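You operate a simulated robot arm through the tools that you are given. There is no shell and no other tool. Be economical: measure what you need, move in short steps, check, and stop when the job is done.

Carry out the task below with a simulated robot arm. There is one attempt and no reset: what you move stays moved.

TASK
Take the black stopper and leave it on top of the blue jet on the grey table. Then stack the box that says "seals" from the grey table on top of the box that says "jets".

It is judged by the outcome, as a careful person would: the job done as asked, and still so three seconds after it is handed in. It fails if anything else is knocked over, pushed out of place, dropped, spilled or broken.

THE ROBOT
A 7-joint arm with a two-finger parallel gripper, fixed in place. Base frame: the origin is at the foot of the arm, x ahead of it, y to its left, z up; the work surface is at about z = 0. Lengths are in m, angles in rad, forces in N, time in s.
With the tool pointing down near the work surface it reaches from about 0.22 to 0.58 m from the base axis. Its first joint turns from -1.152 to 1.152 rad. Payload 2.5 kg.
Tool frame: the origin (TCP) lies between the finger pads and is the grasp point; the fingertips stand 0.023 m ahead of it; z points along the fingers, y is the line along which they close. The gripper opens to 0.094 m. The fingers are 0.038 m wide and 0.01 m thick; the gripper's body (0.054 by 0.096 m) begins 0.039 m behind the TCP.
Orientation is that of the tool frame in the base frame, as a unit quaternion [x, y, z, w]. With the fingers straight down and closing along the base's y, the tool's x points along the base's -x, its y along +y and its z along -z.

THE INTERFACE
- The arm moves only by the tool drive_tool. Its argument "series" is a list of rows, each a list of 7 numbers: the closure, from 0 (fully open) to 1 (shut), then the shift along the tool's x, y, z in m, then the turn, a rotation vector about the tool's x, y, z in rad. In form: [[jaw, dx, dy, dz, ax, ay, az], ...]. A call has 1 to 20 rows; each row shifts and turns the commanded pose from where the row before left it, along the tool's axes as they then stand. A row lasts 0.2 s, in which the tool goes at most 0.05 m and 0.15 rad; a call with a longer step from one row to the next is refused whole, and so is a gripper value outside its range. A pose out of reach is approached as far as the arm can. The call stops where the force on the tool passes 40 N (or 10 N more than at its start, if that is more) or the arm is blocked; 0.2 s more then pass. The fingers move at their own pace (about 0.108 m/s each) and stop on an object; they squeeze with about 44 N. The grip force told is the motor's: it shows also when the fingers shut on nothing. Time passes only in rows, and 0.2 s behind the last, so rows that do not move let the fingers close. It gives the time, the measured TCP pose, the force on the tool (base axes), the opening and the grip force at its end, in the units of the frame above (readings bear some noise).
- Cameras (640 x 400 px; columns grow to the right, rows downward): "scene" is fixed at [0.1157, -0.4055, 0.5431]; the picture's right is [0.84, -0.54, 0.00], its down [-0.33, -0.51, -0.79] and it looks along [0.43, 0.67, -0.61] (base axes); focal length 244 px, centre (320, 200). "wrist" rides on the gripper at [-0.039, 0, -0.044] in the tool frame; the picture's right is [0.00, -1.00, 0.00], its down [0.97, 0.00, -0.24] and it looks along [0.24, 0.00, 0.97] (tool axes); focal length 218 px, centre (320, 200).
- camera(camera): a new picture of that camera. No time passes.
- point_at(camera, pixels): for up to 12 pixels [column, row] of the newest picture of that camera ("zoom" is the newest enlarged one), the place [x, y, z] in the base frame of the surface seen there, good to about 0.002 m. No time passes.
- enlarge(camera, box): a new picture of the part [left, top, right, bottom] of that camera's present view, enlarged. No time passes.
- finish_job(): hands the job in; it is judged then, once.

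Work in short steps. Measure before you move; look again where a grasp or a placing could have gone wrong, and mend it. You have 80 turns and 38 pictures in all, those below and enlarged ones among them. Open the gripper and draw the arm clear of the work before you hand the job in, unless the task says otherwise; then end with one line.

The tools are called after "Request:" as name(argument=value, ...) on one line, values as JSON. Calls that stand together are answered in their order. drive_tool: Moves the arm, as the interface text tells. Its arguments: {"type":"object","properties":{"series":{"type":"array"}},"required":["series"]} The other tools are called the same way: camera (camera) takes a picture; point_at (camera, pixels) gives the place of the surface under pixels of a picture; enlarge (camera, box) takes an enlarged picture of a part of a camera's view; finish_job () hands the job in.

At the start:

```text
clock: 0.0
position: [0.3557, 0.0046, 0.3031]
ee_rot: [0.0, 1.0, 0.0, 0.0]
ft_force: [-0.4, -0.3, -0.3]
grip_width: 0.0939
finger_force: 0.0
```

scene: 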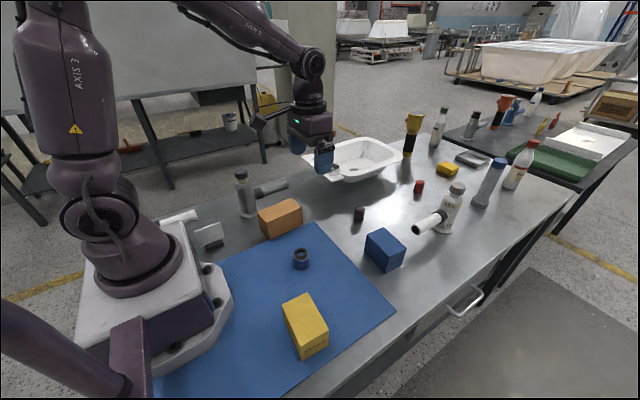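
wrist: 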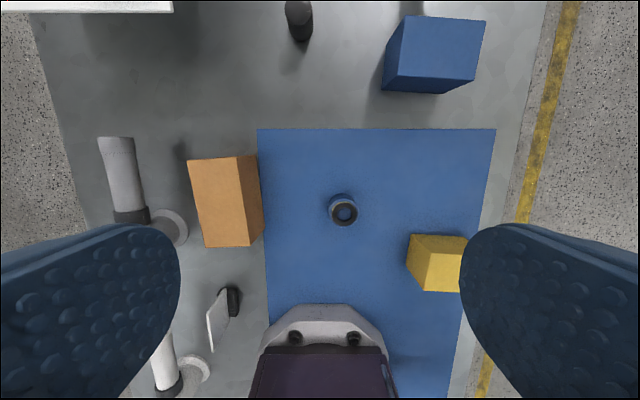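

I start by enlarging the scene to identify the boxes' labels, the stopper (about 359,214) and the blue jet.

Request:
enlarge(camera="scene", box=[240, 180, 420, 360])

Request:
enlarge(camera="scene", box=[340, 90, 560, 250])

Request:
enlarge(camera="scene", box=[140, 150, 320, 280])

```text
2.22 times, centred on (330, 270) of scene
```

zoom: 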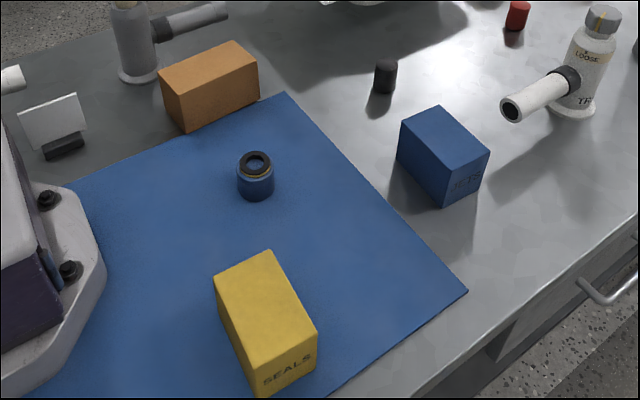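

```text
2.50 times, centred on (450, 170) of scene
```

zoom: 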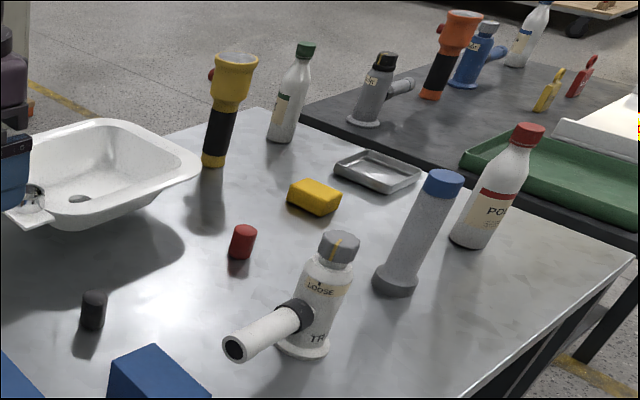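

```text
3.08 times, centred on (230, 215) of scene
```

zoom: 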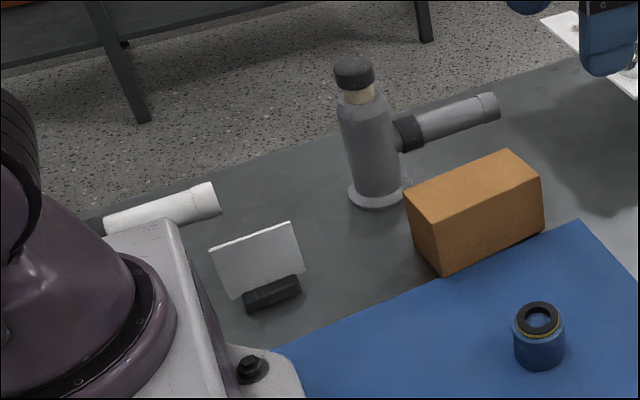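

Blue box reads JETS, yellow reads SEALS; the blue ring-like piece at (301,259) looks like the jet. I check the labels closer and measure pieces.

Request:
enlarge(camera="scene", box=[340, 200, 420, 280])

Request:
point_at(camera="scene", pixels=[[359, 209], [359, 219], [301, 251], [301, 266], [385, 230], [368, 236], [404, 247], [389, 255], [283, 303], [312, 294], [327, 328], [301, 345]])

Request:
point_at(camera="wrist", pixels=[[343, 213], [343, 197], [328, 212], [358, 212], [290, 8], [308, 8], [411, 240], [407, 272], [462, 240], [428, 253], [402, 18], [485, 20]])

```text
5.00 times, centred on (380, 240) of scene
```

zoom: 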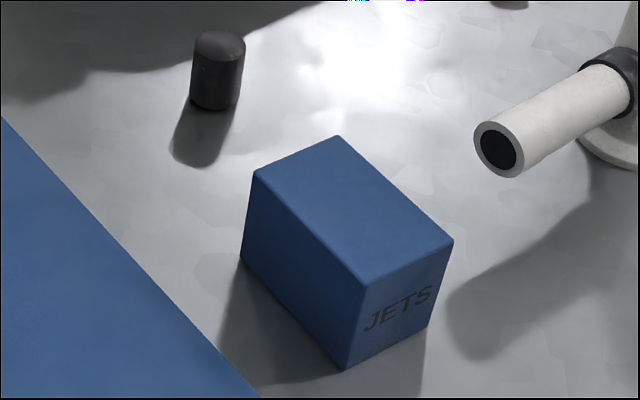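

```text
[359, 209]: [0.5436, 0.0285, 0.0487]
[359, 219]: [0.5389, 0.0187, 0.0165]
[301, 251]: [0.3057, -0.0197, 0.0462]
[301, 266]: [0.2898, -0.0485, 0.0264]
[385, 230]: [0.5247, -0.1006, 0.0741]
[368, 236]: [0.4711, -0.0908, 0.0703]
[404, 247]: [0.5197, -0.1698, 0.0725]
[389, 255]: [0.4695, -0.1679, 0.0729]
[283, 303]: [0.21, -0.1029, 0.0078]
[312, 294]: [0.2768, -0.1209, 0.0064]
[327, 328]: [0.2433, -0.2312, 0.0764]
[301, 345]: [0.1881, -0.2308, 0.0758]
```

```text
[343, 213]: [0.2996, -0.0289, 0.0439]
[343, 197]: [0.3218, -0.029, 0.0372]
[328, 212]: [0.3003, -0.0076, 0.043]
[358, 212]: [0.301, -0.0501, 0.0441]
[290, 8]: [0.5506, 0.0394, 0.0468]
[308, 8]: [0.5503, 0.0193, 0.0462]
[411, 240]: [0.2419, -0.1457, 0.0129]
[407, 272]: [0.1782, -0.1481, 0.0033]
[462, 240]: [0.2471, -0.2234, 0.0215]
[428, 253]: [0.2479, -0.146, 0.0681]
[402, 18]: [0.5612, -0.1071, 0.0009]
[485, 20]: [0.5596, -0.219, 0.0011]
```

The JETS box and SEALS box are clear. I look closer at the jet, the stopper and the yellow box from the wrist.

Request:
enlarge(camera="wrist", box=[303, 187, 383, 237])

Request:
enlarge(camera="wrist", box=[180, 140, 280, 360])

```text
8.00 times, centred on (343, 212) of wrist
```

zoom: 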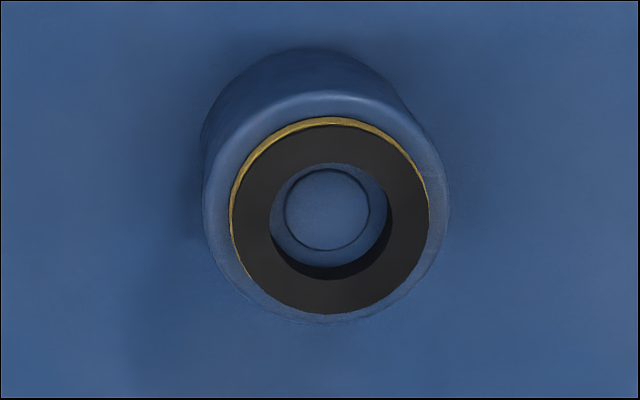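

```text
1.82 times, centred on (230, 250) of wrist
```

zoom: 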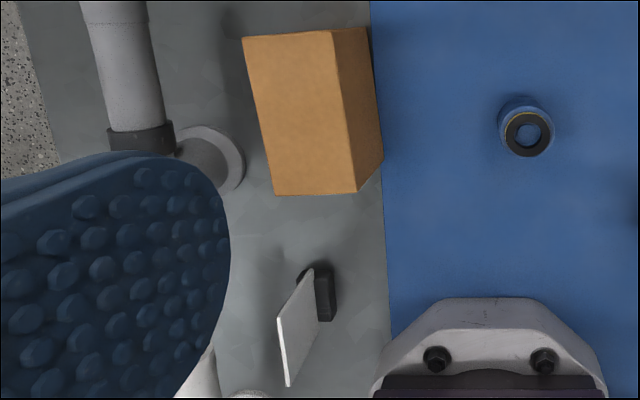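

The jet is at about (0.300,-0.029), top z≈0.045; stopper about (0.548,0.029). I move to a viewing height near the stopper.

Request:
drive_tool(series=[[0, -0.0375, 0.006, 0.025, 0, 0, 0], [0, -0.0375, 0.006, 0.025, 0, 0, 0], [0, -0.0375, 0.006, 0.025, 0, 0, 0], [0, -0.0375, 0.006, 0.025, 0, 0, 0], [0, 0, 0, 0, 0, 0, 0]])

Request:
camera(camera="wrist")

```text
clock: 1.2
position: [0.5061, 0.0296, 0.2009]
ee_rot: [0.0, 1.0, 0.0, 0.0]
ft_force: [-0.1, -0.2, 0.2]
grip_width: 0.0941
finger_force: 0.0
```

```text
29 pictures are left
```

wrist: 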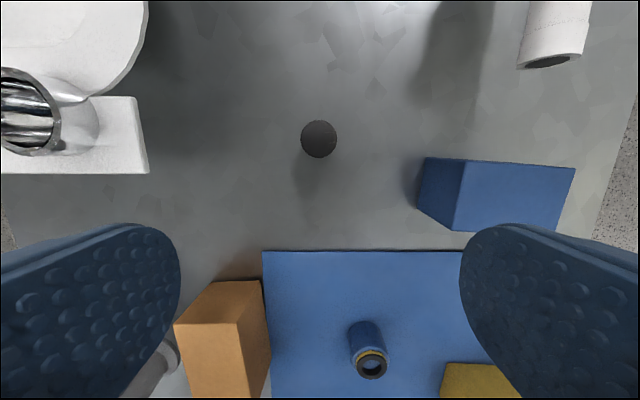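

The stopper shows at (319,139), standing upright. I measure its edges and check the orange box's end face.

Request:
point_at(camera="wrist", pixels=[[319, 139], [303, 139], [335, 139], [319, 123], [319, 155], [427, 158], [574, 168], [464, 163], [454, 230], [118, 97], [148, 172], [146, 98]])

Request:
enlarge(camera="wrist", box=[160, 260, 400, 400])

```text
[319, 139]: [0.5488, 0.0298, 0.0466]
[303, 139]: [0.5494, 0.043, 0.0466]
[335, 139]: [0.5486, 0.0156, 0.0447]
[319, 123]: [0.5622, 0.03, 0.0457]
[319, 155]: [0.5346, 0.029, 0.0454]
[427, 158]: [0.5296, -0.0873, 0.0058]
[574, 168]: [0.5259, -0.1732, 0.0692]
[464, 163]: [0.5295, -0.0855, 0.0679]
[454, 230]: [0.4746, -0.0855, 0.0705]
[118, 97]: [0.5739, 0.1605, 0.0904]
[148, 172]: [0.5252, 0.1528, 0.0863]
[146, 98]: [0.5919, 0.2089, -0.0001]
```

```text
2.67 times, centred on (280, 330) of wrist
```

zoom: 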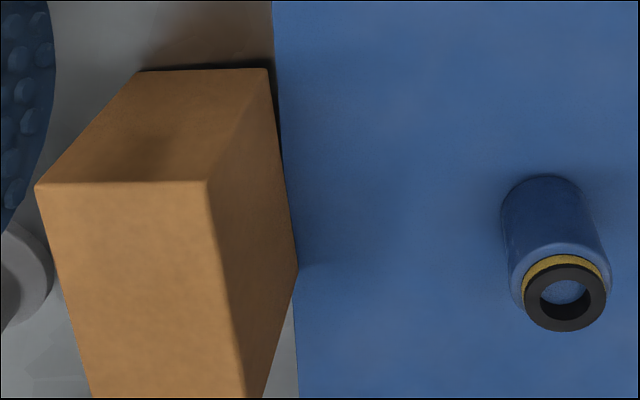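

Stopper centre (0.549,0.030), dia ≈0.028, top 0.0465; the orange box carries no label. I centre above and descend to z≈0.032, open.

Request:
drive_tool(series=[[0, -0.0427, 0, 0.02, 0, 0, 0], [0, 0, 0, 0.045, 0, 0, 0], [0, 0, 0, 0.045, 0, 0, 0], [0, 0, 0, 0.035, 0, 0, 0], [0, 0, 0, 0.024, 0, 0, 0], [0, 0, 0, 0, 0, 0, 0]])

```text
clock: 2.6
position: [0.5473, 0.028, 0.0329]
ee_rot: [0.0, 1.0, 0.0, 0.0]
ft_force: [-0.2, 0.3, 0.1]
grip_width: 0.094
finger_force: 0.1
```

In place around the stopper; I close on it.

Request:
drive_tool(series=[[0.4, 0, 0.001, 0, 0, 0, 0], [0.6, 0, 0, 0, 0, 0, 0], [0.8, 0, 0, 0, 0, 0, 0], [1, 0, 0, 0, 0, 0, 0], [1, 0, 0, 0, 0, 0, 0]])

```text
clock: 3.8
position: [0.5484, 0.0299, 0.0324]
ee_rot: [0.0, 1.0, 0.0, 0.0]
ft_force: [-0.2, 0.3, 0.1]
grip_width: 0.0315
finger_force: 44.4
```

Gripped at 0.0315 m. I lift and carry toward the jet, stopping where the wrist can see it.

Request:
drive_tool(series=[[1, 0, 0, -0.03, 0, 0, 0], [1, 0, 0, -0.045, 0, 0, 0], [1, 0, 0, -0.045, 0, 0, 0], [1, 0.035, -0.01, -0.03, 0, 0, 0], [1, 0.045, -0.016, 0, 0, 0, 0], [1, 0.045, -0.016, 0, 0, 0, 0], [1, 0.045, -0.016, 0, 0, 0, 0], [1, 0, 0, 0, 0, 0, 0]])

Request:
camera(camera="wrist")

```text
clock: 5.6
position: [0.3801, -0.0281, 0.1832]
ee_rot: [0.0, 1.0, 0.0, 0.0]
ft_force: [0.9, 1.1, -1.5]
grip_width: 0.0317
finger_force: 44.7
```

```text
27 pictures are left
```

wrist: 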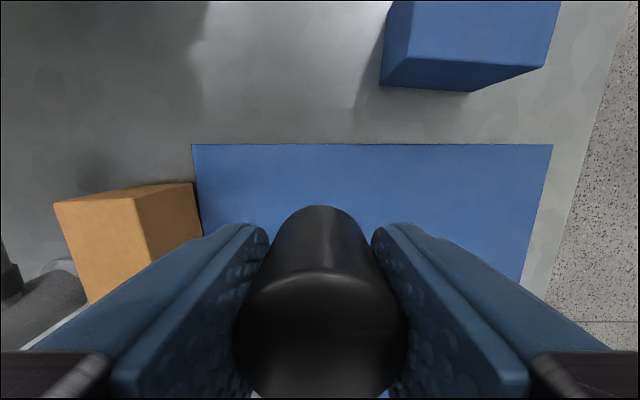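

The stopper blocks the wrist view, so I measure the jet's rim in an enlarged scene view.

Request:
enlarge(camera="scene", box=[277, 240, 325, 270])

```text
13.33 times, centred on (301, 255) of scene
```

zoom: 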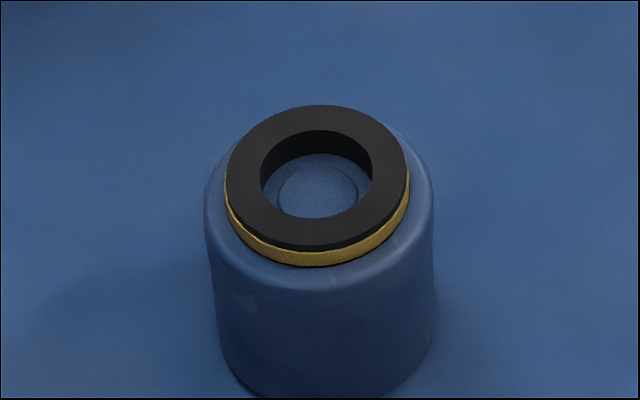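

Request:
point_at(camera="zoom", pixels=[[242, 178], [391, 178], [317, 117], [317, 236], [260, 215], [375, 140], [260, 138], [372, 218], [315, 185], [317, 260], [317, 280]])

```text
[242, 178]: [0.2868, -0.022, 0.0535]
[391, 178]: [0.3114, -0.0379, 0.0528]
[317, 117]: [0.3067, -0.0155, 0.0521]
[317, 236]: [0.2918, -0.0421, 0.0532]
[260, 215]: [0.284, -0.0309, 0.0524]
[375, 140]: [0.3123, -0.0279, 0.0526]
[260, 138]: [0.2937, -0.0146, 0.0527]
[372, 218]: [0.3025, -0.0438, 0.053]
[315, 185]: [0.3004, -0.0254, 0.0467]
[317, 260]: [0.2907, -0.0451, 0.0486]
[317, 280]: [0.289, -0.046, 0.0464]
```

Ring top at z≈0.053, centre (0.2987,-0.0293). I move over it and descend to about 2.5 cm above contact.

Request:
drive_tool(series=[[1, 0.041, -0.0006, 0, 0, 0, 0], [1, 0.0404, -0.0006, 0, 0, 0, 0], [1, 0, 0, 0.04, 0, 0, 0], [1, 0, 0, 0.033, 0, 0, 0], [1, 0, 0, 0, 0, 0, 0], [1, 0, 0, 0, 0, 0, 0]])

Request:
enlarge(camera="scene", box=[253, 195, 349, 275])

```text
clock: 7.0
position: [0.2975, -0.0307, 0.1108]
ee_rot: [0.0, 1.0, 0.0, 0.0]
ft_force: [0.2, 0.8, 0.4]
grip_width: 0.0313
finger_force: 44.2
```

```text
5.00 times, centred on (301, 235) of scene
```

zoom: 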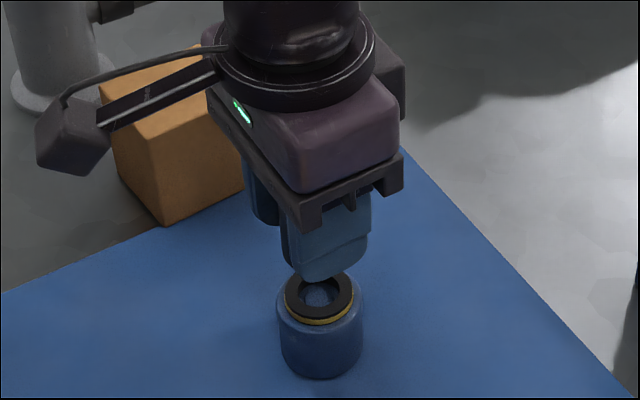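

Aligned; small x correction of +1.4 mm and gentle descent toward contact (TCP≈0.086).

Request:
drive_tool(series=[[1, -0.0014, 0, 0.012, 0, 0, 0], [1, 0, 0, 0.008, 0, 0, 0], [1, 0, 0, 0.002, 0, 0, 0], [1, 0, 0, 0.001, 0, 0, 0], [1, 0, 0, 0, 0, 0, 0], [1, 0, 0, 0, 0, 0, 0]])

```text
clock: 8.4
position: [0.2979, -0.0292, 0.0859]
ee_rot: [0.0, 1.0, 0.0, 0.0]
ft_force: [-0.4, -0.1, -0.1]
grip_width: 0.0312
finger_force: 44.1
```

Request:
drive_tool(series=[[1, 0, 0, 0.001, 0, 0, 0], [1, 0, 0, 0, 0, 0, 0], [1, 0, 0, 0, 0, 0, 0]])

Request:
enlarge(camera="scene", box=[277, 230, 325, 275])

```text
clock: 9.2
position: [0.2995, -0.0291, 0.0851]
ee_rot: [0.0, 1.0, 0.0, 0.001]
ft_force: [-0.1, -0.8, -0.8]
grip_width: 0.0312
finger_force: 43.9
```

```text
8.89 times, centred on (301, 252) of scene
```

zoom: 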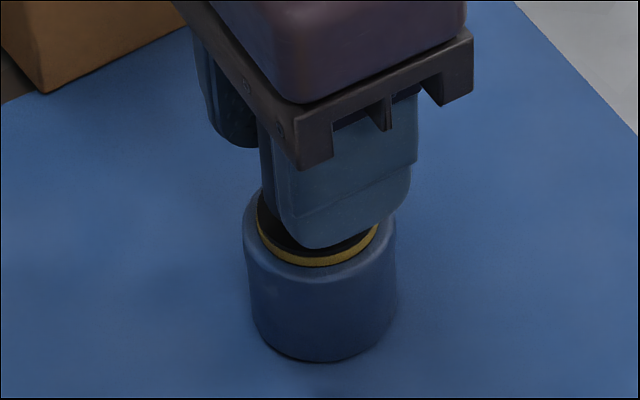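

No contact force yet; I continue down by 1 mm steps.

Request:
drive_tool(series=[[1, 0, 0, 0.001, 0, 0, 0], [1, 0, 0, 0, 0, 0, 0], [1, 0, 0, 0, 0, 0, 0]])

```text
clock: 10.0
position: [0.2984, -0.0282, 0.0847]
ee_rot: [0.001, 1.0, 0.0, 0.0]
ft_force: [0.3, 0.7, -1.4]
grip_width: 0.0312
finger_force: 43.9
```

Request:
drive_tool(series=[[1, 0, 0, 0.001, 0, 0, 0], [1, 0, 0, 0, 0, 0, 0], [1, 0, 0, 0, 0, 0, 0]])

```text
clock: 10.8
position: [0.2972, -0.0306, 0.0842]
ee_rot: [0.0, 1.0, 0.0, 0.0]
ft_force: [-0.6, -0.5, -0.8]
grip_width: 0.0312
finger_force: 43.5
```

Request:
drive_tool(series=[[1, 0, 0, 0.001, 0, 0, 0], [1, 0, 0, 0, 0, 0, 0], [1, 0, 0, 0, 0, 0, 0]])

Request:
point_at(camera="zoom", pixels=[[300, 262], [262, 225], [285, 243], [340, 230], [360, 240]])

```text
clock: 11.6
position: [0.2975, -0.0278, 0.084]
ee_rot: [0.0, 1.0, 0.0, 0.0]
ft_force: [0.6, 0.2, 0.5]
grip_width: 0.031
finger_force: 43.3
```

```text
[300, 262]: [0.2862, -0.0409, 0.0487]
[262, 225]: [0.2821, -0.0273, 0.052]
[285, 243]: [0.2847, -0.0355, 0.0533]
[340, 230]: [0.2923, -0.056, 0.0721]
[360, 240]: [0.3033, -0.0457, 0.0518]
```

Request:
drive_tool(series=[[1, 0, 0, 0.001, 0, 0, 0], [1, 0, 0, 0, 0, 0, 0], [1, 0, 0, 0, 0, 0, 0]])

Request:
enlarge(camera="scene", box=[285, 242, 317, 262])

```text
clock: 12.4
position: [0.2983, -0.0299, 0.0828]
ee_rot: [0.001, 1.0, -0.001, 0.0]
ft_force: [0.0, -0.1, -0.1]
grip_width: 0.0311
finger_force: 43.8
```

```text
16.00 times, centred on (301, 252) of scene
```

zoom: 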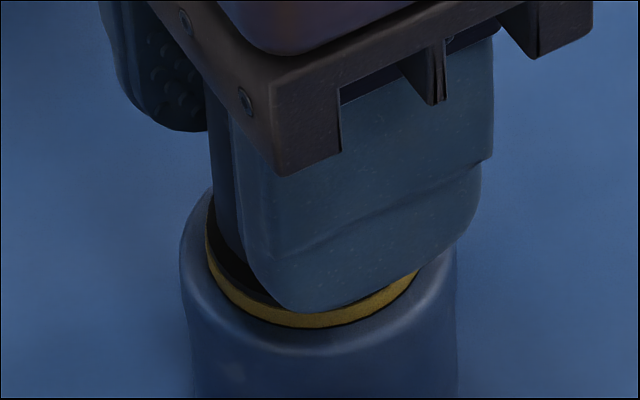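

Request:
drive_tool(series=[[1, 0, 0, 0.001, 0, 0, 0], [1, 0, 0, 0, 0, 0, 0], [1, 0, 0, 0, 0, 0, 0]])

```text
clock: 13.2
position: [0.2984, -0.0287, 0.0803]
ee_rot: [0.0, 1.0, 0.0, 0.0]
ft_force: [0.6, 0.0, -0.8]
grip_width: 0.031
finger_force: 43.8
```

Request:
enlarge(camera="scene", box=[285, 242, 317, 262])

Request:
point_at(camera="zoom", pixels=[[225, 240], [235, 265], [222, 215], [250, 285], [212, 230], [240, 278]])

Request:
camera(camera="wrist")

```text
16.00 times, centred on (301, 252) of scene
```

zoom: 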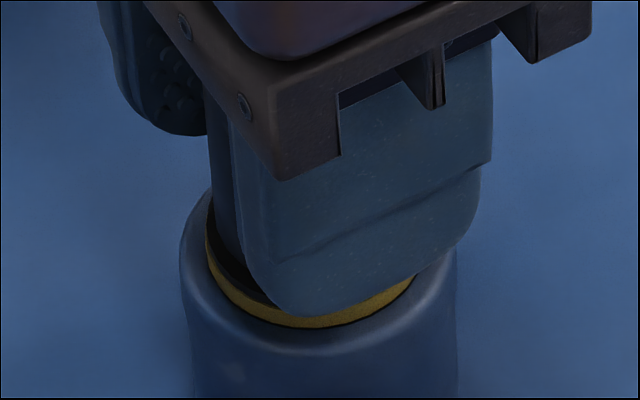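

```text
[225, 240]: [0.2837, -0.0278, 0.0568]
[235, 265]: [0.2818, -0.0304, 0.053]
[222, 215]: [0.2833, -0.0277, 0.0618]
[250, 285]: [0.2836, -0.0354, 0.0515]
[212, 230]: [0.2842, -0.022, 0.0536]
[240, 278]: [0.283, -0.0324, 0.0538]
```

```text
21 pictures are left
```

wrist: 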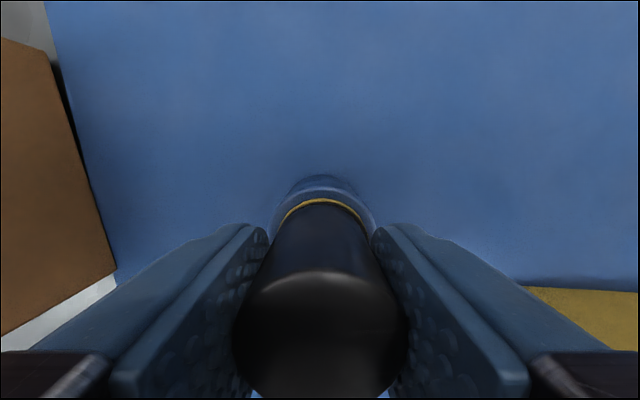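

The stopper appears at the ring already; one more 1 mm step to confirm contact.

Request:
drive_tool(series=[[1, 0, 0, 0.001, 0, 0, 0], [1, 0, 0, 0, 0, 0, 0], [1, 0, 0, 0, 0, 0, 0], [1, 0, 0, 0, 0, 0, 0]])

Request:
drive_tool(series=[[1, 0, 0, 0.001, 0, 0, 0], [1, 0, 0, 0, 0, 0, 0], [1, 0, 0, 0, 0, 0, 0], [1, 0, 0, 0, 0, 0, 0]])

Request:
enlarge(camera="scene", box=[277, 230, 325, 275])

```text
clock: 14.2
position: [0.2981, -0.0288, 0.0811]
ee_rot: [-0.001, 1.0, 0.0, 0.0]
ft_force: [1.3, 0.8, 0.5]
grip_width: 0.0314
finger_force: 43.6
```

```text
clock: 15.2
position: [0.2978, -0.0294, 0.0783]
ee_rot: [0.0, 1.0, 0.0, 0.0]
ft_force: [0.0, -0.4, -0.3]
grip_width: 0.0313
finger_force: 44.1
```

```text
8.89 times, centred on (301, 252) of scene
```

zoom: 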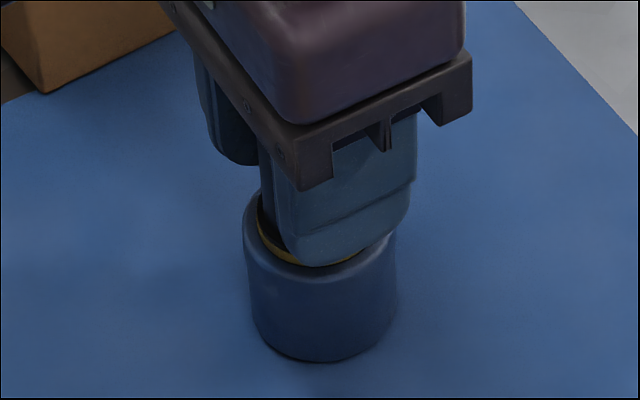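

Unclear contact; I check the wrist view for slip of the stopper in the grip.

Request:
enlarge(camera="wrist", box=[220, 150, 420, 400])

Request:
point_at(camera="zoom", pixels=[[320, 230], [320, 160], [320, 120], [320, 100], [320, 92], [320, 86], [320, 78]])

```text
1.60 times, centred on (320, 275) of wrist
```

zoom: 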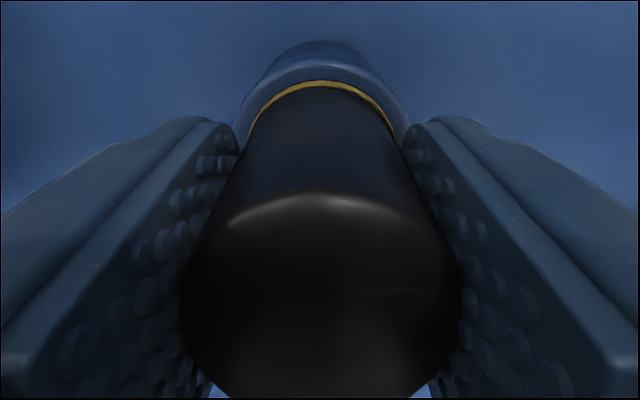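

```text
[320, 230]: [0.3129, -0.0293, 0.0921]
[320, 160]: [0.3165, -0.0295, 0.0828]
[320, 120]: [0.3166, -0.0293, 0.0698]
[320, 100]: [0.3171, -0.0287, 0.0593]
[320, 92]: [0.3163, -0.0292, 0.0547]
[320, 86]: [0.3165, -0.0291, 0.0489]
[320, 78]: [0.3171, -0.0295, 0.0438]
```

Stopper top is at about z 0.092, no slip. One more 1 mm step, then gauge.

Request:
drive_tool(series=[[1, 0, 0, 0.001, 0, 0, 0], [1, 0, 0, 0, 0, 0, 0], [1, 0, 0, 0, 0, 0, 0], [1, 0, 0, 0, 0, 0, 0]])

Request:
enlarge(camera="scene", box=[285, 238, 317, 262])

```text
clock: 16.2
position: [0.2998, -0.0297, 0.0774]
ee_rot: [0.0, 1.0, 0.0, -0.001]
ft_force: [-0.1, -0.1, -1.0]
grip_width: 0.0311
finger_force: 44.5
```

```text
16.00 times, centred on (301, 250) of scene
```

zoom: 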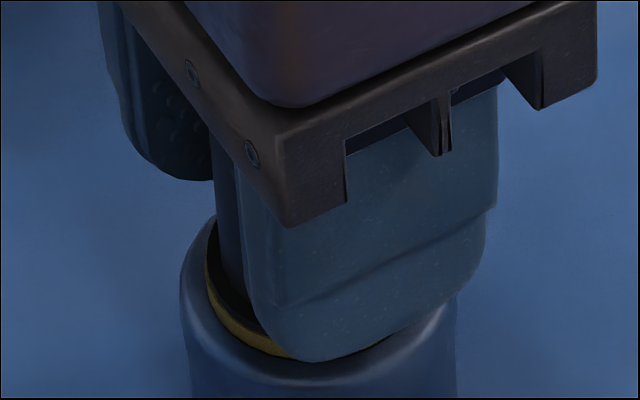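

No further travel is available before fingertips meet the ring, so I release slightly here and look.

Request:
drive_tool(series=[[0.55, 0, 0, 0, 0, 0, 0], [0.5, 0, 0, 0, 0, 0, 0], [0.5, 0, 0, 0, 0, 0, 0]])

Request:
enlarge(camera="wrist", box=[220, 150, 420, 400])

Request:
point_at(camera="zoom", pixels=[[320, 230], [320, 300], [320, 340], [320, 380], [320, 160]])

```text
clock: 17.0
position: [0.2983, -0.0297, 0.0778]
ee_rot: [0.0, 1.0, 0.0, 0.001]
ft_force: [0.1, 0.4, 0.0]
grip_width: 0.0471
finger_force: 0.1
```

```text
1.60 times, centred on (320, 275) of wrist
```

zoom: 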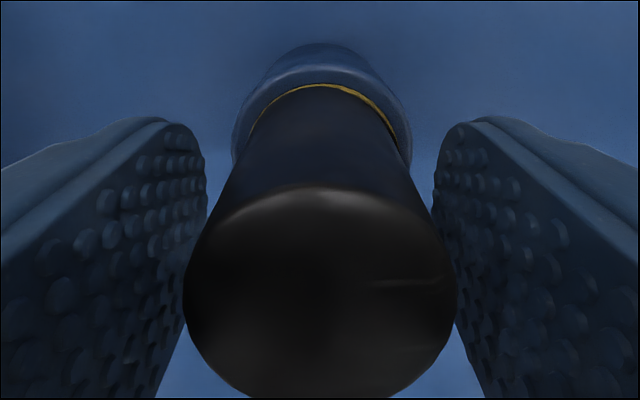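

```text
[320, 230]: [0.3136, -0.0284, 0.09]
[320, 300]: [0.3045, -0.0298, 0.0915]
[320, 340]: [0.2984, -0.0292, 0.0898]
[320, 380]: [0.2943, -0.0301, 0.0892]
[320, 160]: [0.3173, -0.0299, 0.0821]
```

The stopper stands on the jet, upright (top ≈0.090). I open fully and rise straight up, then look.

Request:
drive_tool(series=[[0.2, 0, 0, 0, 0, 0, 0], [0, 0, 0, -0.01, 0, 0, 0], [0, 0, 0, -0.03, 0, 0, 0], [0, 0, 0, -0.045, 0, 0, 0], [0, 0, 0, -0.045, 0, 0, 0], [0, 0, 0, -0.03, 0, 0, 0], [0, 0, 0, 0, 0, 0, 0]])

Request:
enlarge(camera="scene", box=[253, 220, 349, 280])

Request:
camera(camera="wrist")

```text
clock: 18.6
position: [0.2967, -0.0309, 0.2389]
ee_rot: [0.001, 1.0, 0.001, 0.0]
ft_force: [0.3, -0.1, 0.9]
grip_width: 0.0941
finger_force: 0.0
```

```text
6.67 times, centred on (301, 250) of scene
```

zoom: 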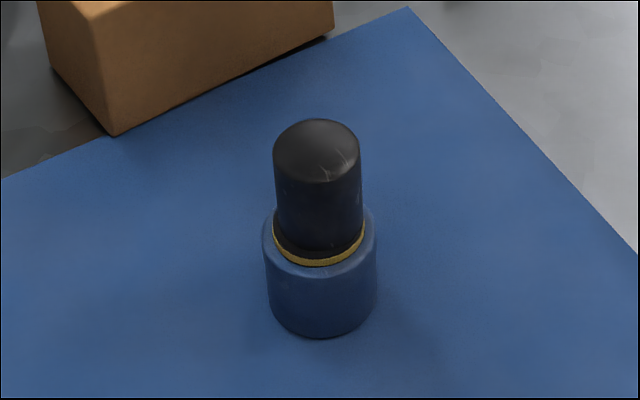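

```text
15 pictures are left
```

wrist: 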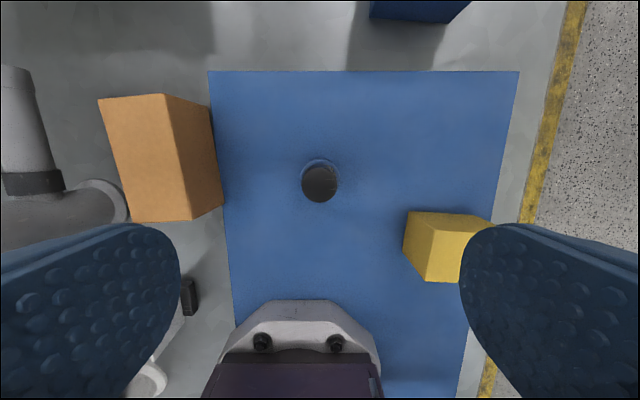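

Stopper sits well. Now I measure the yellow SEALS box in an enlarged scene view.

Request:
enlarge(camera="scene", box=[265, 282, 345, 367])

```text
4.71 times, centred on (305, 324) of scene
```

zoom: 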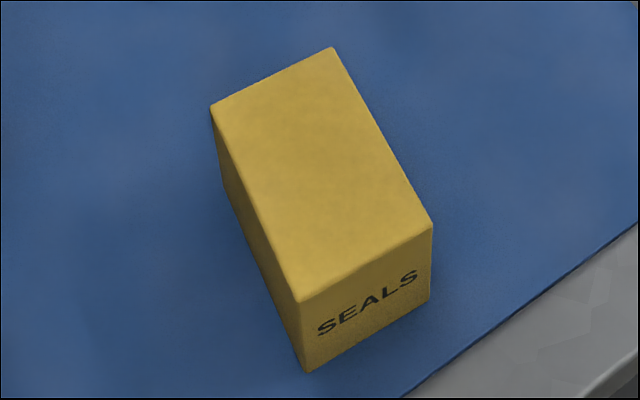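

Request:
point_at(camera="zoom", pixels=[[331, 52], [216, 110], [428, 224], [301, 298], [320, 180], [225, 120], [285, 270], [345, 80], [420, 210], [305, 366], [424, 300]])

Request:
point_at(camera="scene", pixels=[[385, 230], [368, 236], [404, 247], [389, 255]])

```text
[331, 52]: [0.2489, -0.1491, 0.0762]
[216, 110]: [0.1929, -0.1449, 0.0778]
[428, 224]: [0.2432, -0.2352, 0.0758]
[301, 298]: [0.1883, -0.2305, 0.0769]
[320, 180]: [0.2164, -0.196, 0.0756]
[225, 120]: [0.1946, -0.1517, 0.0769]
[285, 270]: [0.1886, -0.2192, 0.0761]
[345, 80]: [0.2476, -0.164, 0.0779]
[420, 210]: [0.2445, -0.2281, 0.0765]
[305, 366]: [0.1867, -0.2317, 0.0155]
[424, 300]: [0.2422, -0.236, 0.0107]
```

```text
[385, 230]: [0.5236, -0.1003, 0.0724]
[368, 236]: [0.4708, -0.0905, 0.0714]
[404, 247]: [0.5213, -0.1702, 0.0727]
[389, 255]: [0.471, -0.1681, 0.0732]
```

Yellow box: centre (0.218,-0.190), 0.057 × 0.088, top 0.0765, yaw ≈ -0.068. I move over it and turn the tool so fingers close along its short side (base x).

Request:
drive_tool(series=[[0, 0.02, -0.0401, 0, 0, 0, 0], [0, 0.02, -0.0401, 0, 0, 0, 0], [0, 0.02, -0.0401, 0, 0, 0, 0], [0, 0.0201, -0.0401, 0, 0, 0, 0], [0, 0, 0, 0, 0, 0, 0.149], [0, 0, 0, 0, 0, 0, 0.149], [0, 0, 0, 0, 0, 0, 0.149], [0, 0, 0, 0, 0, 0, 0.149], [0, 0, 0, 0, 0, 0, 0.149], [0, 0, 0, 0, 0, 0, 0.149], [0, 0, 0, 0, 0, 0, 0.149], [0, 0, 0, 0, 0, 0, 0.149], [0, 0, 0, 0, 0, 0, 0.149], [0, 0, 0, 0, 0, 0, 0.149], [0, 0, 0, 0, 0, 0, 0.149], [0, 0, 0, 0, 0, 0, 0]])

Request:
camera(camera="wrist")

```text
clock: 22.0
position: [0.2174, -0.19, 0.2381]
ee_rot: [0.731, 0.682, 0.0, 0.0]
ft_force: [0.2, 0.1, -0.1]
grip_width: 0.0938
finger_force: 0.1
```

```text
13 pictures are left
```

wrist: 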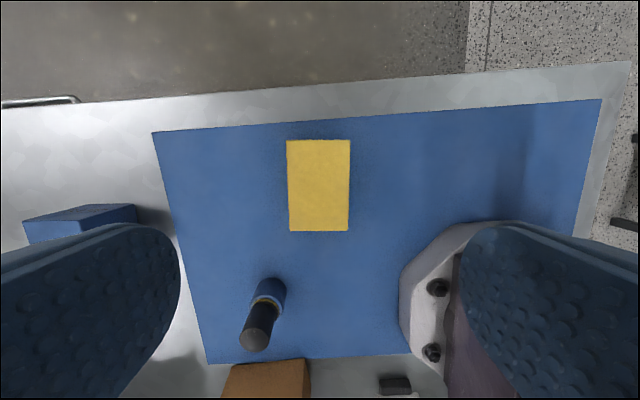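

The box is aligned in view, centred on column 319. I verify edges and the base plate clearance.

Request:
point_at(camera="wrist", pixels=[[289, 186], [348, 186], [319, 142], [319, 229], [291, 142], [346, 142], [291, 228], [346, 228], [402, 290], [430, 240]])

```text
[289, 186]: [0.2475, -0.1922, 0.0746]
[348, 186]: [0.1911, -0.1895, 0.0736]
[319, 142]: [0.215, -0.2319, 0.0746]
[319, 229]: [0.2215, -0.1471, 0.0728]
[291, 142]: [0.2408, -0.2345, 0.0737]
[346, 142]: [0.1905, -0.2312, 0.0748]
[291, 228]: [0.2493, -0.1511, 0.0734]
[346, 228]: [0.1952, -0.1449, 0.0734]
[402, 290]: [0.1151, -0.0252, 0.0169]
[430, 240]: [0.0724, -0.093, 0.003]
```

Centre confirmed. I descend to TCP z≈0.05 with open jaws.

Request:
drive_tool(series=[[0, 0, 0.001, 0.045, 0, 0, 0], [0, 0, 0, 0.045, 0, 0, 0], [0, 0, 0, 0.04, 0, 0, 0], [0, 0, 0, 0.03, 0, 0, 0], [0, 0, 0, 0.028, 0, 0, 0], [0, 0, 0, 0, 0, 0, 0]])

Request:
drive_tool(series=[[0.2, 0, 0, 0, 0, 0, 0], [0.3, 0, 0, 0, 0, 0, 0], [0.4, 0, 0, 0, 0, 0, 0], [0.6, 0, 0, 0, 0, 0, 0], [1, 0, 0, 0, 0, 0, 0], [1, 0, 0, 0, 0, 0, 0]])

```text
clock: 23.4
position: [0.2204, -0.1917, 0.0483]
ee_rot: [0.731, 0.683, 0.001, 0.001]
ft_force: [0.2, 0.2, -0.4]
grip_width: 0.0938
finger_force: 0.1
```

```text
clock: 24.8
position: [0.2205, -0.1903, 0.0482]
ee_rot: [0.731, 0.683, -0.001, 0.0]
ft_force: [0.6, 0.0, 0.4]
grip_width: 0.0599
finger_force: 43.3
```

Gripped at 0.06 m. I lift straight up and check the load.

Request:
drive_tool(series=[[1, 0, 0, -0.015, 0, 0, 0], [1, 0, 0, -0.035, 0, 0, 0], [1, 0, 0, -0.04, 0, 0, 0], [1, 0, 0, -0.04, 0, 0, 0], [1, 0, 0, -0.04, 0, 0, 0], [1, 0, 0, 0, 0, 0, 0]])

Request:
enlarge(camera="scene", box=[350, 170, 480, 280])

```text
clock: 26.2
position: [0.219, -0.1881, 0.2188]
ee_rot: [0.731, 0.682, 0.0, 0.0]
ft_force: [-0.3, 0.5, -1.7]
grip_width: 0.0598
finger_force: 43.7
```

```text
3.64 times, centred on (415, 225) of scene
```

zoom: 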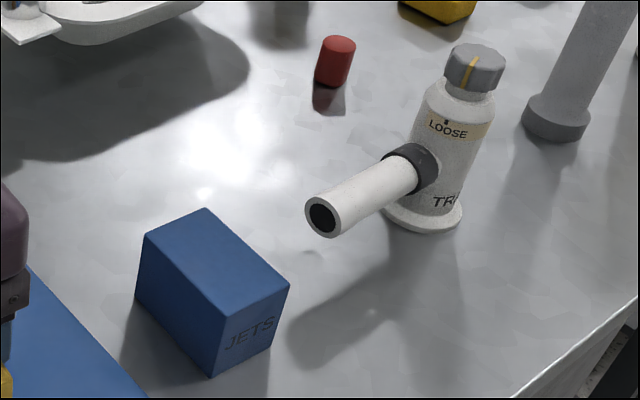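

Request:
point_at(camera="zoom", pixels=[[206, 211], [147, 237], [286, 286], [212, 312], [215, 255], [310, 215], [330, 200], [345, 235], [180, 224], [245, 302]])

```text
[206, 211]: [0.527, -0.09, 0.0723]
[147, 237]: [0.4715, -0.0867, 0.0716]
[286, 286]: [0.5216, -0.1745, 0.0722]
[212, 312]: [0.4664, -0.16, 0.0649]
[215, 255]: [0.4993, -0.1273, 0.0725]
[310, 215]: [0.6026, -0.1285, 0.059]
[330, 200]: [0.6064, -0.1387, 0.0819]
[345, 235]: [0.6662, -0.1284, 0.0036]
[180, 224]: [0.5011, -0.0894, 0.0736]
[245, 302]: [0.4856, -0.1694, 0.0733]
```

The pipe end (x≥0.60, top ≈0.082) clears. JETS box centre ≈(0.499,-0.130), top 0.0725, yaw ≈ -0.062, matching my grip yaw. I carry the box over it.

Request:
drive_tool(series=[[1, 0.00564, 0.0196, 0, 0, 0, 0], [1, 0.01127, 0.0392, 0, 0, 0, 0], [1, 0.01127, 0.0392, 0, 0, 0, 0], [1, 0.01127, 0.0392, 0, 0, 0, 0], [1, 0.01127, 0.0392, 0, 0, 0, 0], [1, 0.01127, 0.0392, 0, 0, 0, 0], [1, 0.01127, 0.0392, 0, 0, 0, 0], [1, 0.00564, 0.0196, 0, 0, 0, 0], [1, 0, 0, 0, 0, 0, 0], [1, 0, 0, 0, 0, 0, 0]])

Request:
camera(camera="wrist")

Request:
camera(camera="scene")

```text
clock: 28.4
position: [0.4992, -0.1304, 0.2197]
ee_rot: [0.731, 0.683, -0.001, 0.001]
ft_force: [0.2, -0.3, -1.8]
grip_width: 0.06
finger_force: 43.8
```

```text
11 pictures are left
```

wrist: 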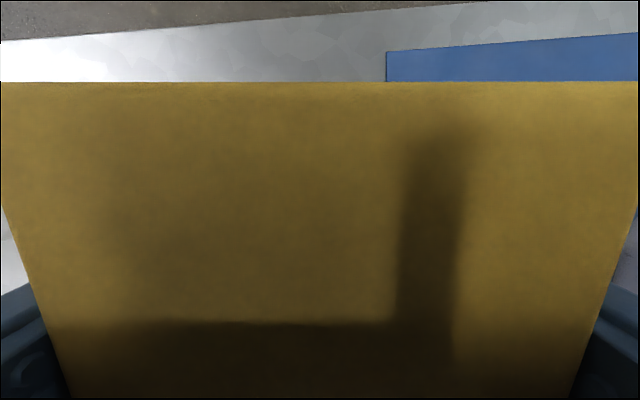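

```text
10 pictures are left
```

scene: 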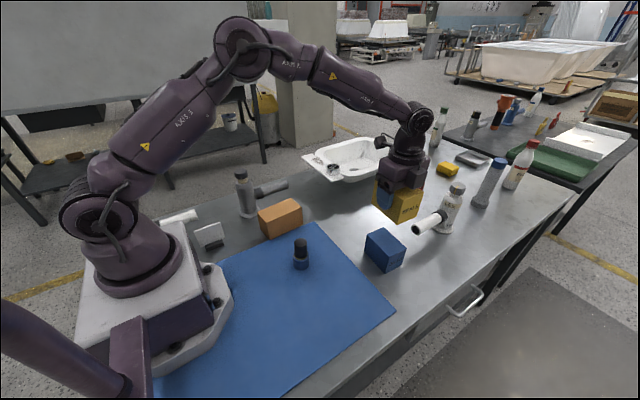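

Aligned above. I descend 0.08 m and check alignment.

Request:
drive_tool(series=[[1, 0, 0, 0.03, 0, 0, 0], [1, 0, 0, 0.03, 0, 0, 0], [1, 0, 0, 0.022, 0, 0, 0], [1, 0, 0, 0, 0, 0, 0]])

Request:
enlarge(camera="scene", box=[350, 195, 430, 275])

```text
clock: 29.4
position: [0.4982, -0.1299, 0.1373]
ee_rot: [0.732, 0.682, 0.0, 0.0]
ft_force: [-0.9, 0.9, -1.6]
grip_width: 0.0598
finger_force: 43.7
```

```text
5.00 times, centred on (390, 235) of scene
```

zoom: 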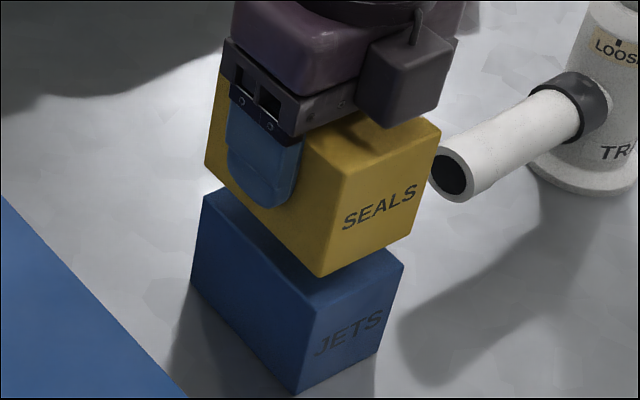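

Request:
point_at(camera="zoom", pixels=[[325, 250], [400, 220], [325, 330], [390, 300], [215, 150], [300, 245], [215, 240], [300, 310]])

```text
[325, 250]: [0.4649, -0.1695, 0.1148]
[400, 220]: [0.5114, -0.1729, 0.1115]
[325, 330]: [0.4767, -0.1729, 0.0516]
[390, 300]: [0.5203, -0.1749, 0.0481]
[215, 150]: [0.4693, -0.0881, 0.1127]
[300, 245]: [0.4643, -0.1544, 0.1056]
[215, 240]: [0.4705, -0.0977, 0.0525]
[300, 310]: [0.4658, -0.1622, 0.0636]
```

Yellow is off by about (-2 mm x, +1.5 mm y); I correct and descend carefully.

Request:
drive_tool(series=[[1, -0.0014, 0.0021, 0.008, 0, 0, 0], [1, 0, 0, 0.006, 0, 0, 0], [1, 0, 0, 0.001, 0, 0, 0], [1, 0, 0, 0, 0, 0, 0], [1, 0, 0, 0, 0, 0, 0]])

Request:
drive_tool(series=[[1, 0, 0, 0.001, 0, 0, 0], [1, 0, 0, 0, 0, 0, 0], [1, 0, 0, 0, 0, 0, 0]])

Request:
drive_tool(series=[[1, 0, 0, 0.001, 0, 0, 0], [1, 0, 0, 0, 0, 0, 0], [1, 0, 0, 0, 0, 0, 0]])

Request:
enlarge(camera="scene", box=[350, 195, 430, 275])

```text
clock: 30.6
position: [0.4992, -0.1305, 0.1229]
ee_rot: [0.731, 0.682, 0.001, 0.001]
ft_force: [0.7, -0.1, -1.5]
grip_width: 0.0598
finger_force: 43.6
```

```text
clock: 31.4
position: [0.4997, -0.1303, 0.1217]
ee_rot: [0.731, 0.682, 0.0, 0.001]
ft_force: [-0.2, -0.1, -1.7]
grip_width: 0.0597
finger_force: 44.1
```

```text
clock: 32.2
position: [0.5007, -0.1303, 0.1212]
ee_rot: [0.731, 0.682, 0.0, 0.0]
ft_force: [0.1, -0.5, -1.6]
grip_width: 0.0598
finger_force: 44.2
```

```text
5.00 times, centred on (390, 235) of scene
```

zoom: 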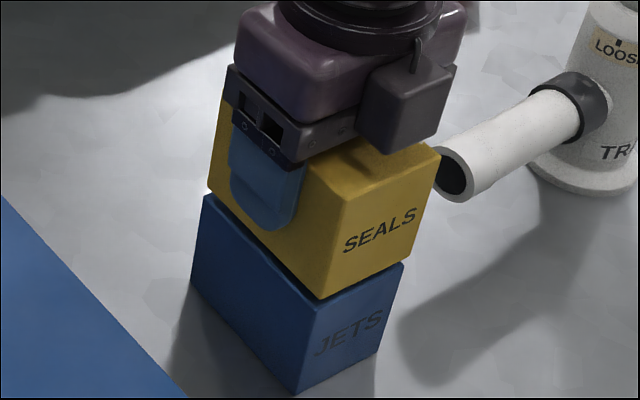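

Alignment good, small gap left (load still -1.6 N). I keep stepping down until the weight transfers.

Request:
drive_tool(series=[[1, 0, 0, 0.001, 0, 0, 0], [1, 0, 0, 0, 0, 0, 0], [1, 0, 0, 0, 0, 0, 0]])

Request:
drive_tool(series=[[1, 0, 0, 0.001, 0, 0, 0], [1, 0, 0, 0, 0, 0, 0], [1, 0, 0, 0, 0, 0, 0]])

```text
clock: 33.0
position: [0.5006, -0.1318, 0.1208]
ee_rot: [0.731, 0.683, 0.0, 0.0]
ft_force: [-1.0, 0.5, -1.8]
grip_width: 0.0596
finger_force: 43.8
```

```text
clock: 33.8
position: [0.5001, -0.1309, 0.1183]
ee_rot: [0.731, 0.682, 0.0, -0.001]
ft_force: [-0.5, -0.1, -1.6]
grip_width: 0.0597
finger_force: 44.1
```

Request:
drive_tool(series=[[1, 0, 0, 0.001, 0, 0, 0], [1, 0, 0, 0, 0, 0, 0], [1, 0, 0, 0, 0, 0, 0]])

Request:
enlarge(camera="scene", box=[365, 220, 415, 260])

```text
clock: 34.6
position: [0.5013, -0.1322, 0.1172]
ee_rot: [0.731, 0.682, 0.0, -0.001]
ft_force: [-0.3, -0.7, 0.0]
grip_width: 0.0597
finger_force: 44.0
```

```text
10.00 times, centred on (390, 240) of scene
```

zoom: 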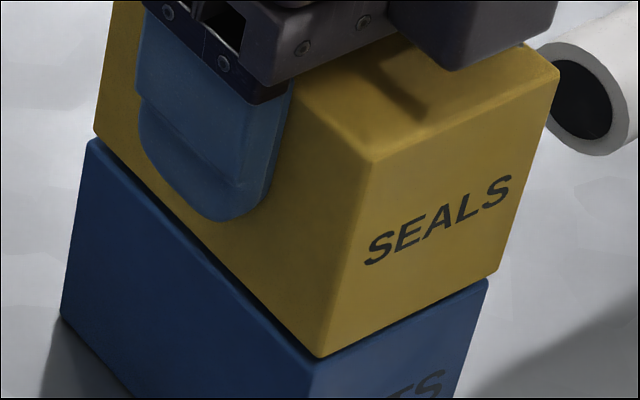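

Weight has transferred (force ≈0) and boxes are flush. I release and rise.

Request:
drive_tool(series=[[0.25, 0, 0, 0, 0, 0, 0], [0.15, 0, 0, 0, 0, 0, 0], [0.1, 0, 0, 0, 0, 0, 0], [0.1, 0, 0, -0.02, 0, 0, 0], [0.1, 0, 0, -0.04, 0, 0, 0], [0.1, 0, 0, -0.04, 0, 0, 0], [0, 0, 0, -0.04, 0, 0, 0], [0, 0, 0, -0.02, 0, 0, 0], [0, 0, 0, 0, 0, 0, 0]])

Request:
camera(camera="scene")

Request:
enlarge(camera="scene", box=[280, 180, 480, 290])

```text
clock: 36.6
position: [0.5006, -0.131, 0.2766]
ee_rot: [0.731, 0.683, 0.0, -0.001]
ft_force: [0.2, 1.4, -0.3]
grip_width: 0.0939
finger_force: 0.1
```

```text
6 pictures are left
```

scene: 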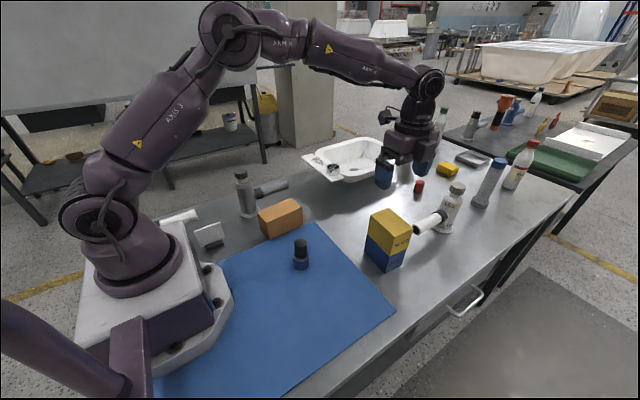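

```text
3.20 times, centred on (380, 235) of scene
```

zoom: 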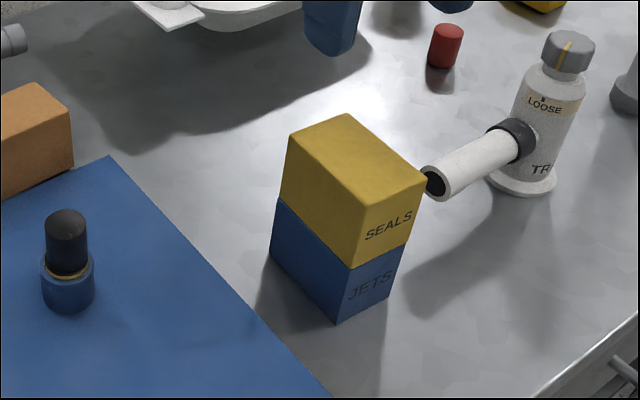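

Both the stopper on the jet and the SEALS box on the JETS box stand stable, and the arm is clear with its gripper open. I hand in.

Request:
finish_job()

```text
The job is handed in.
```

The black stopper is on top of the blue jet, and the "seals" box is stacked on the "jets" box. Both were standing steady with the gripper open and the arm clear when I handed the job in.
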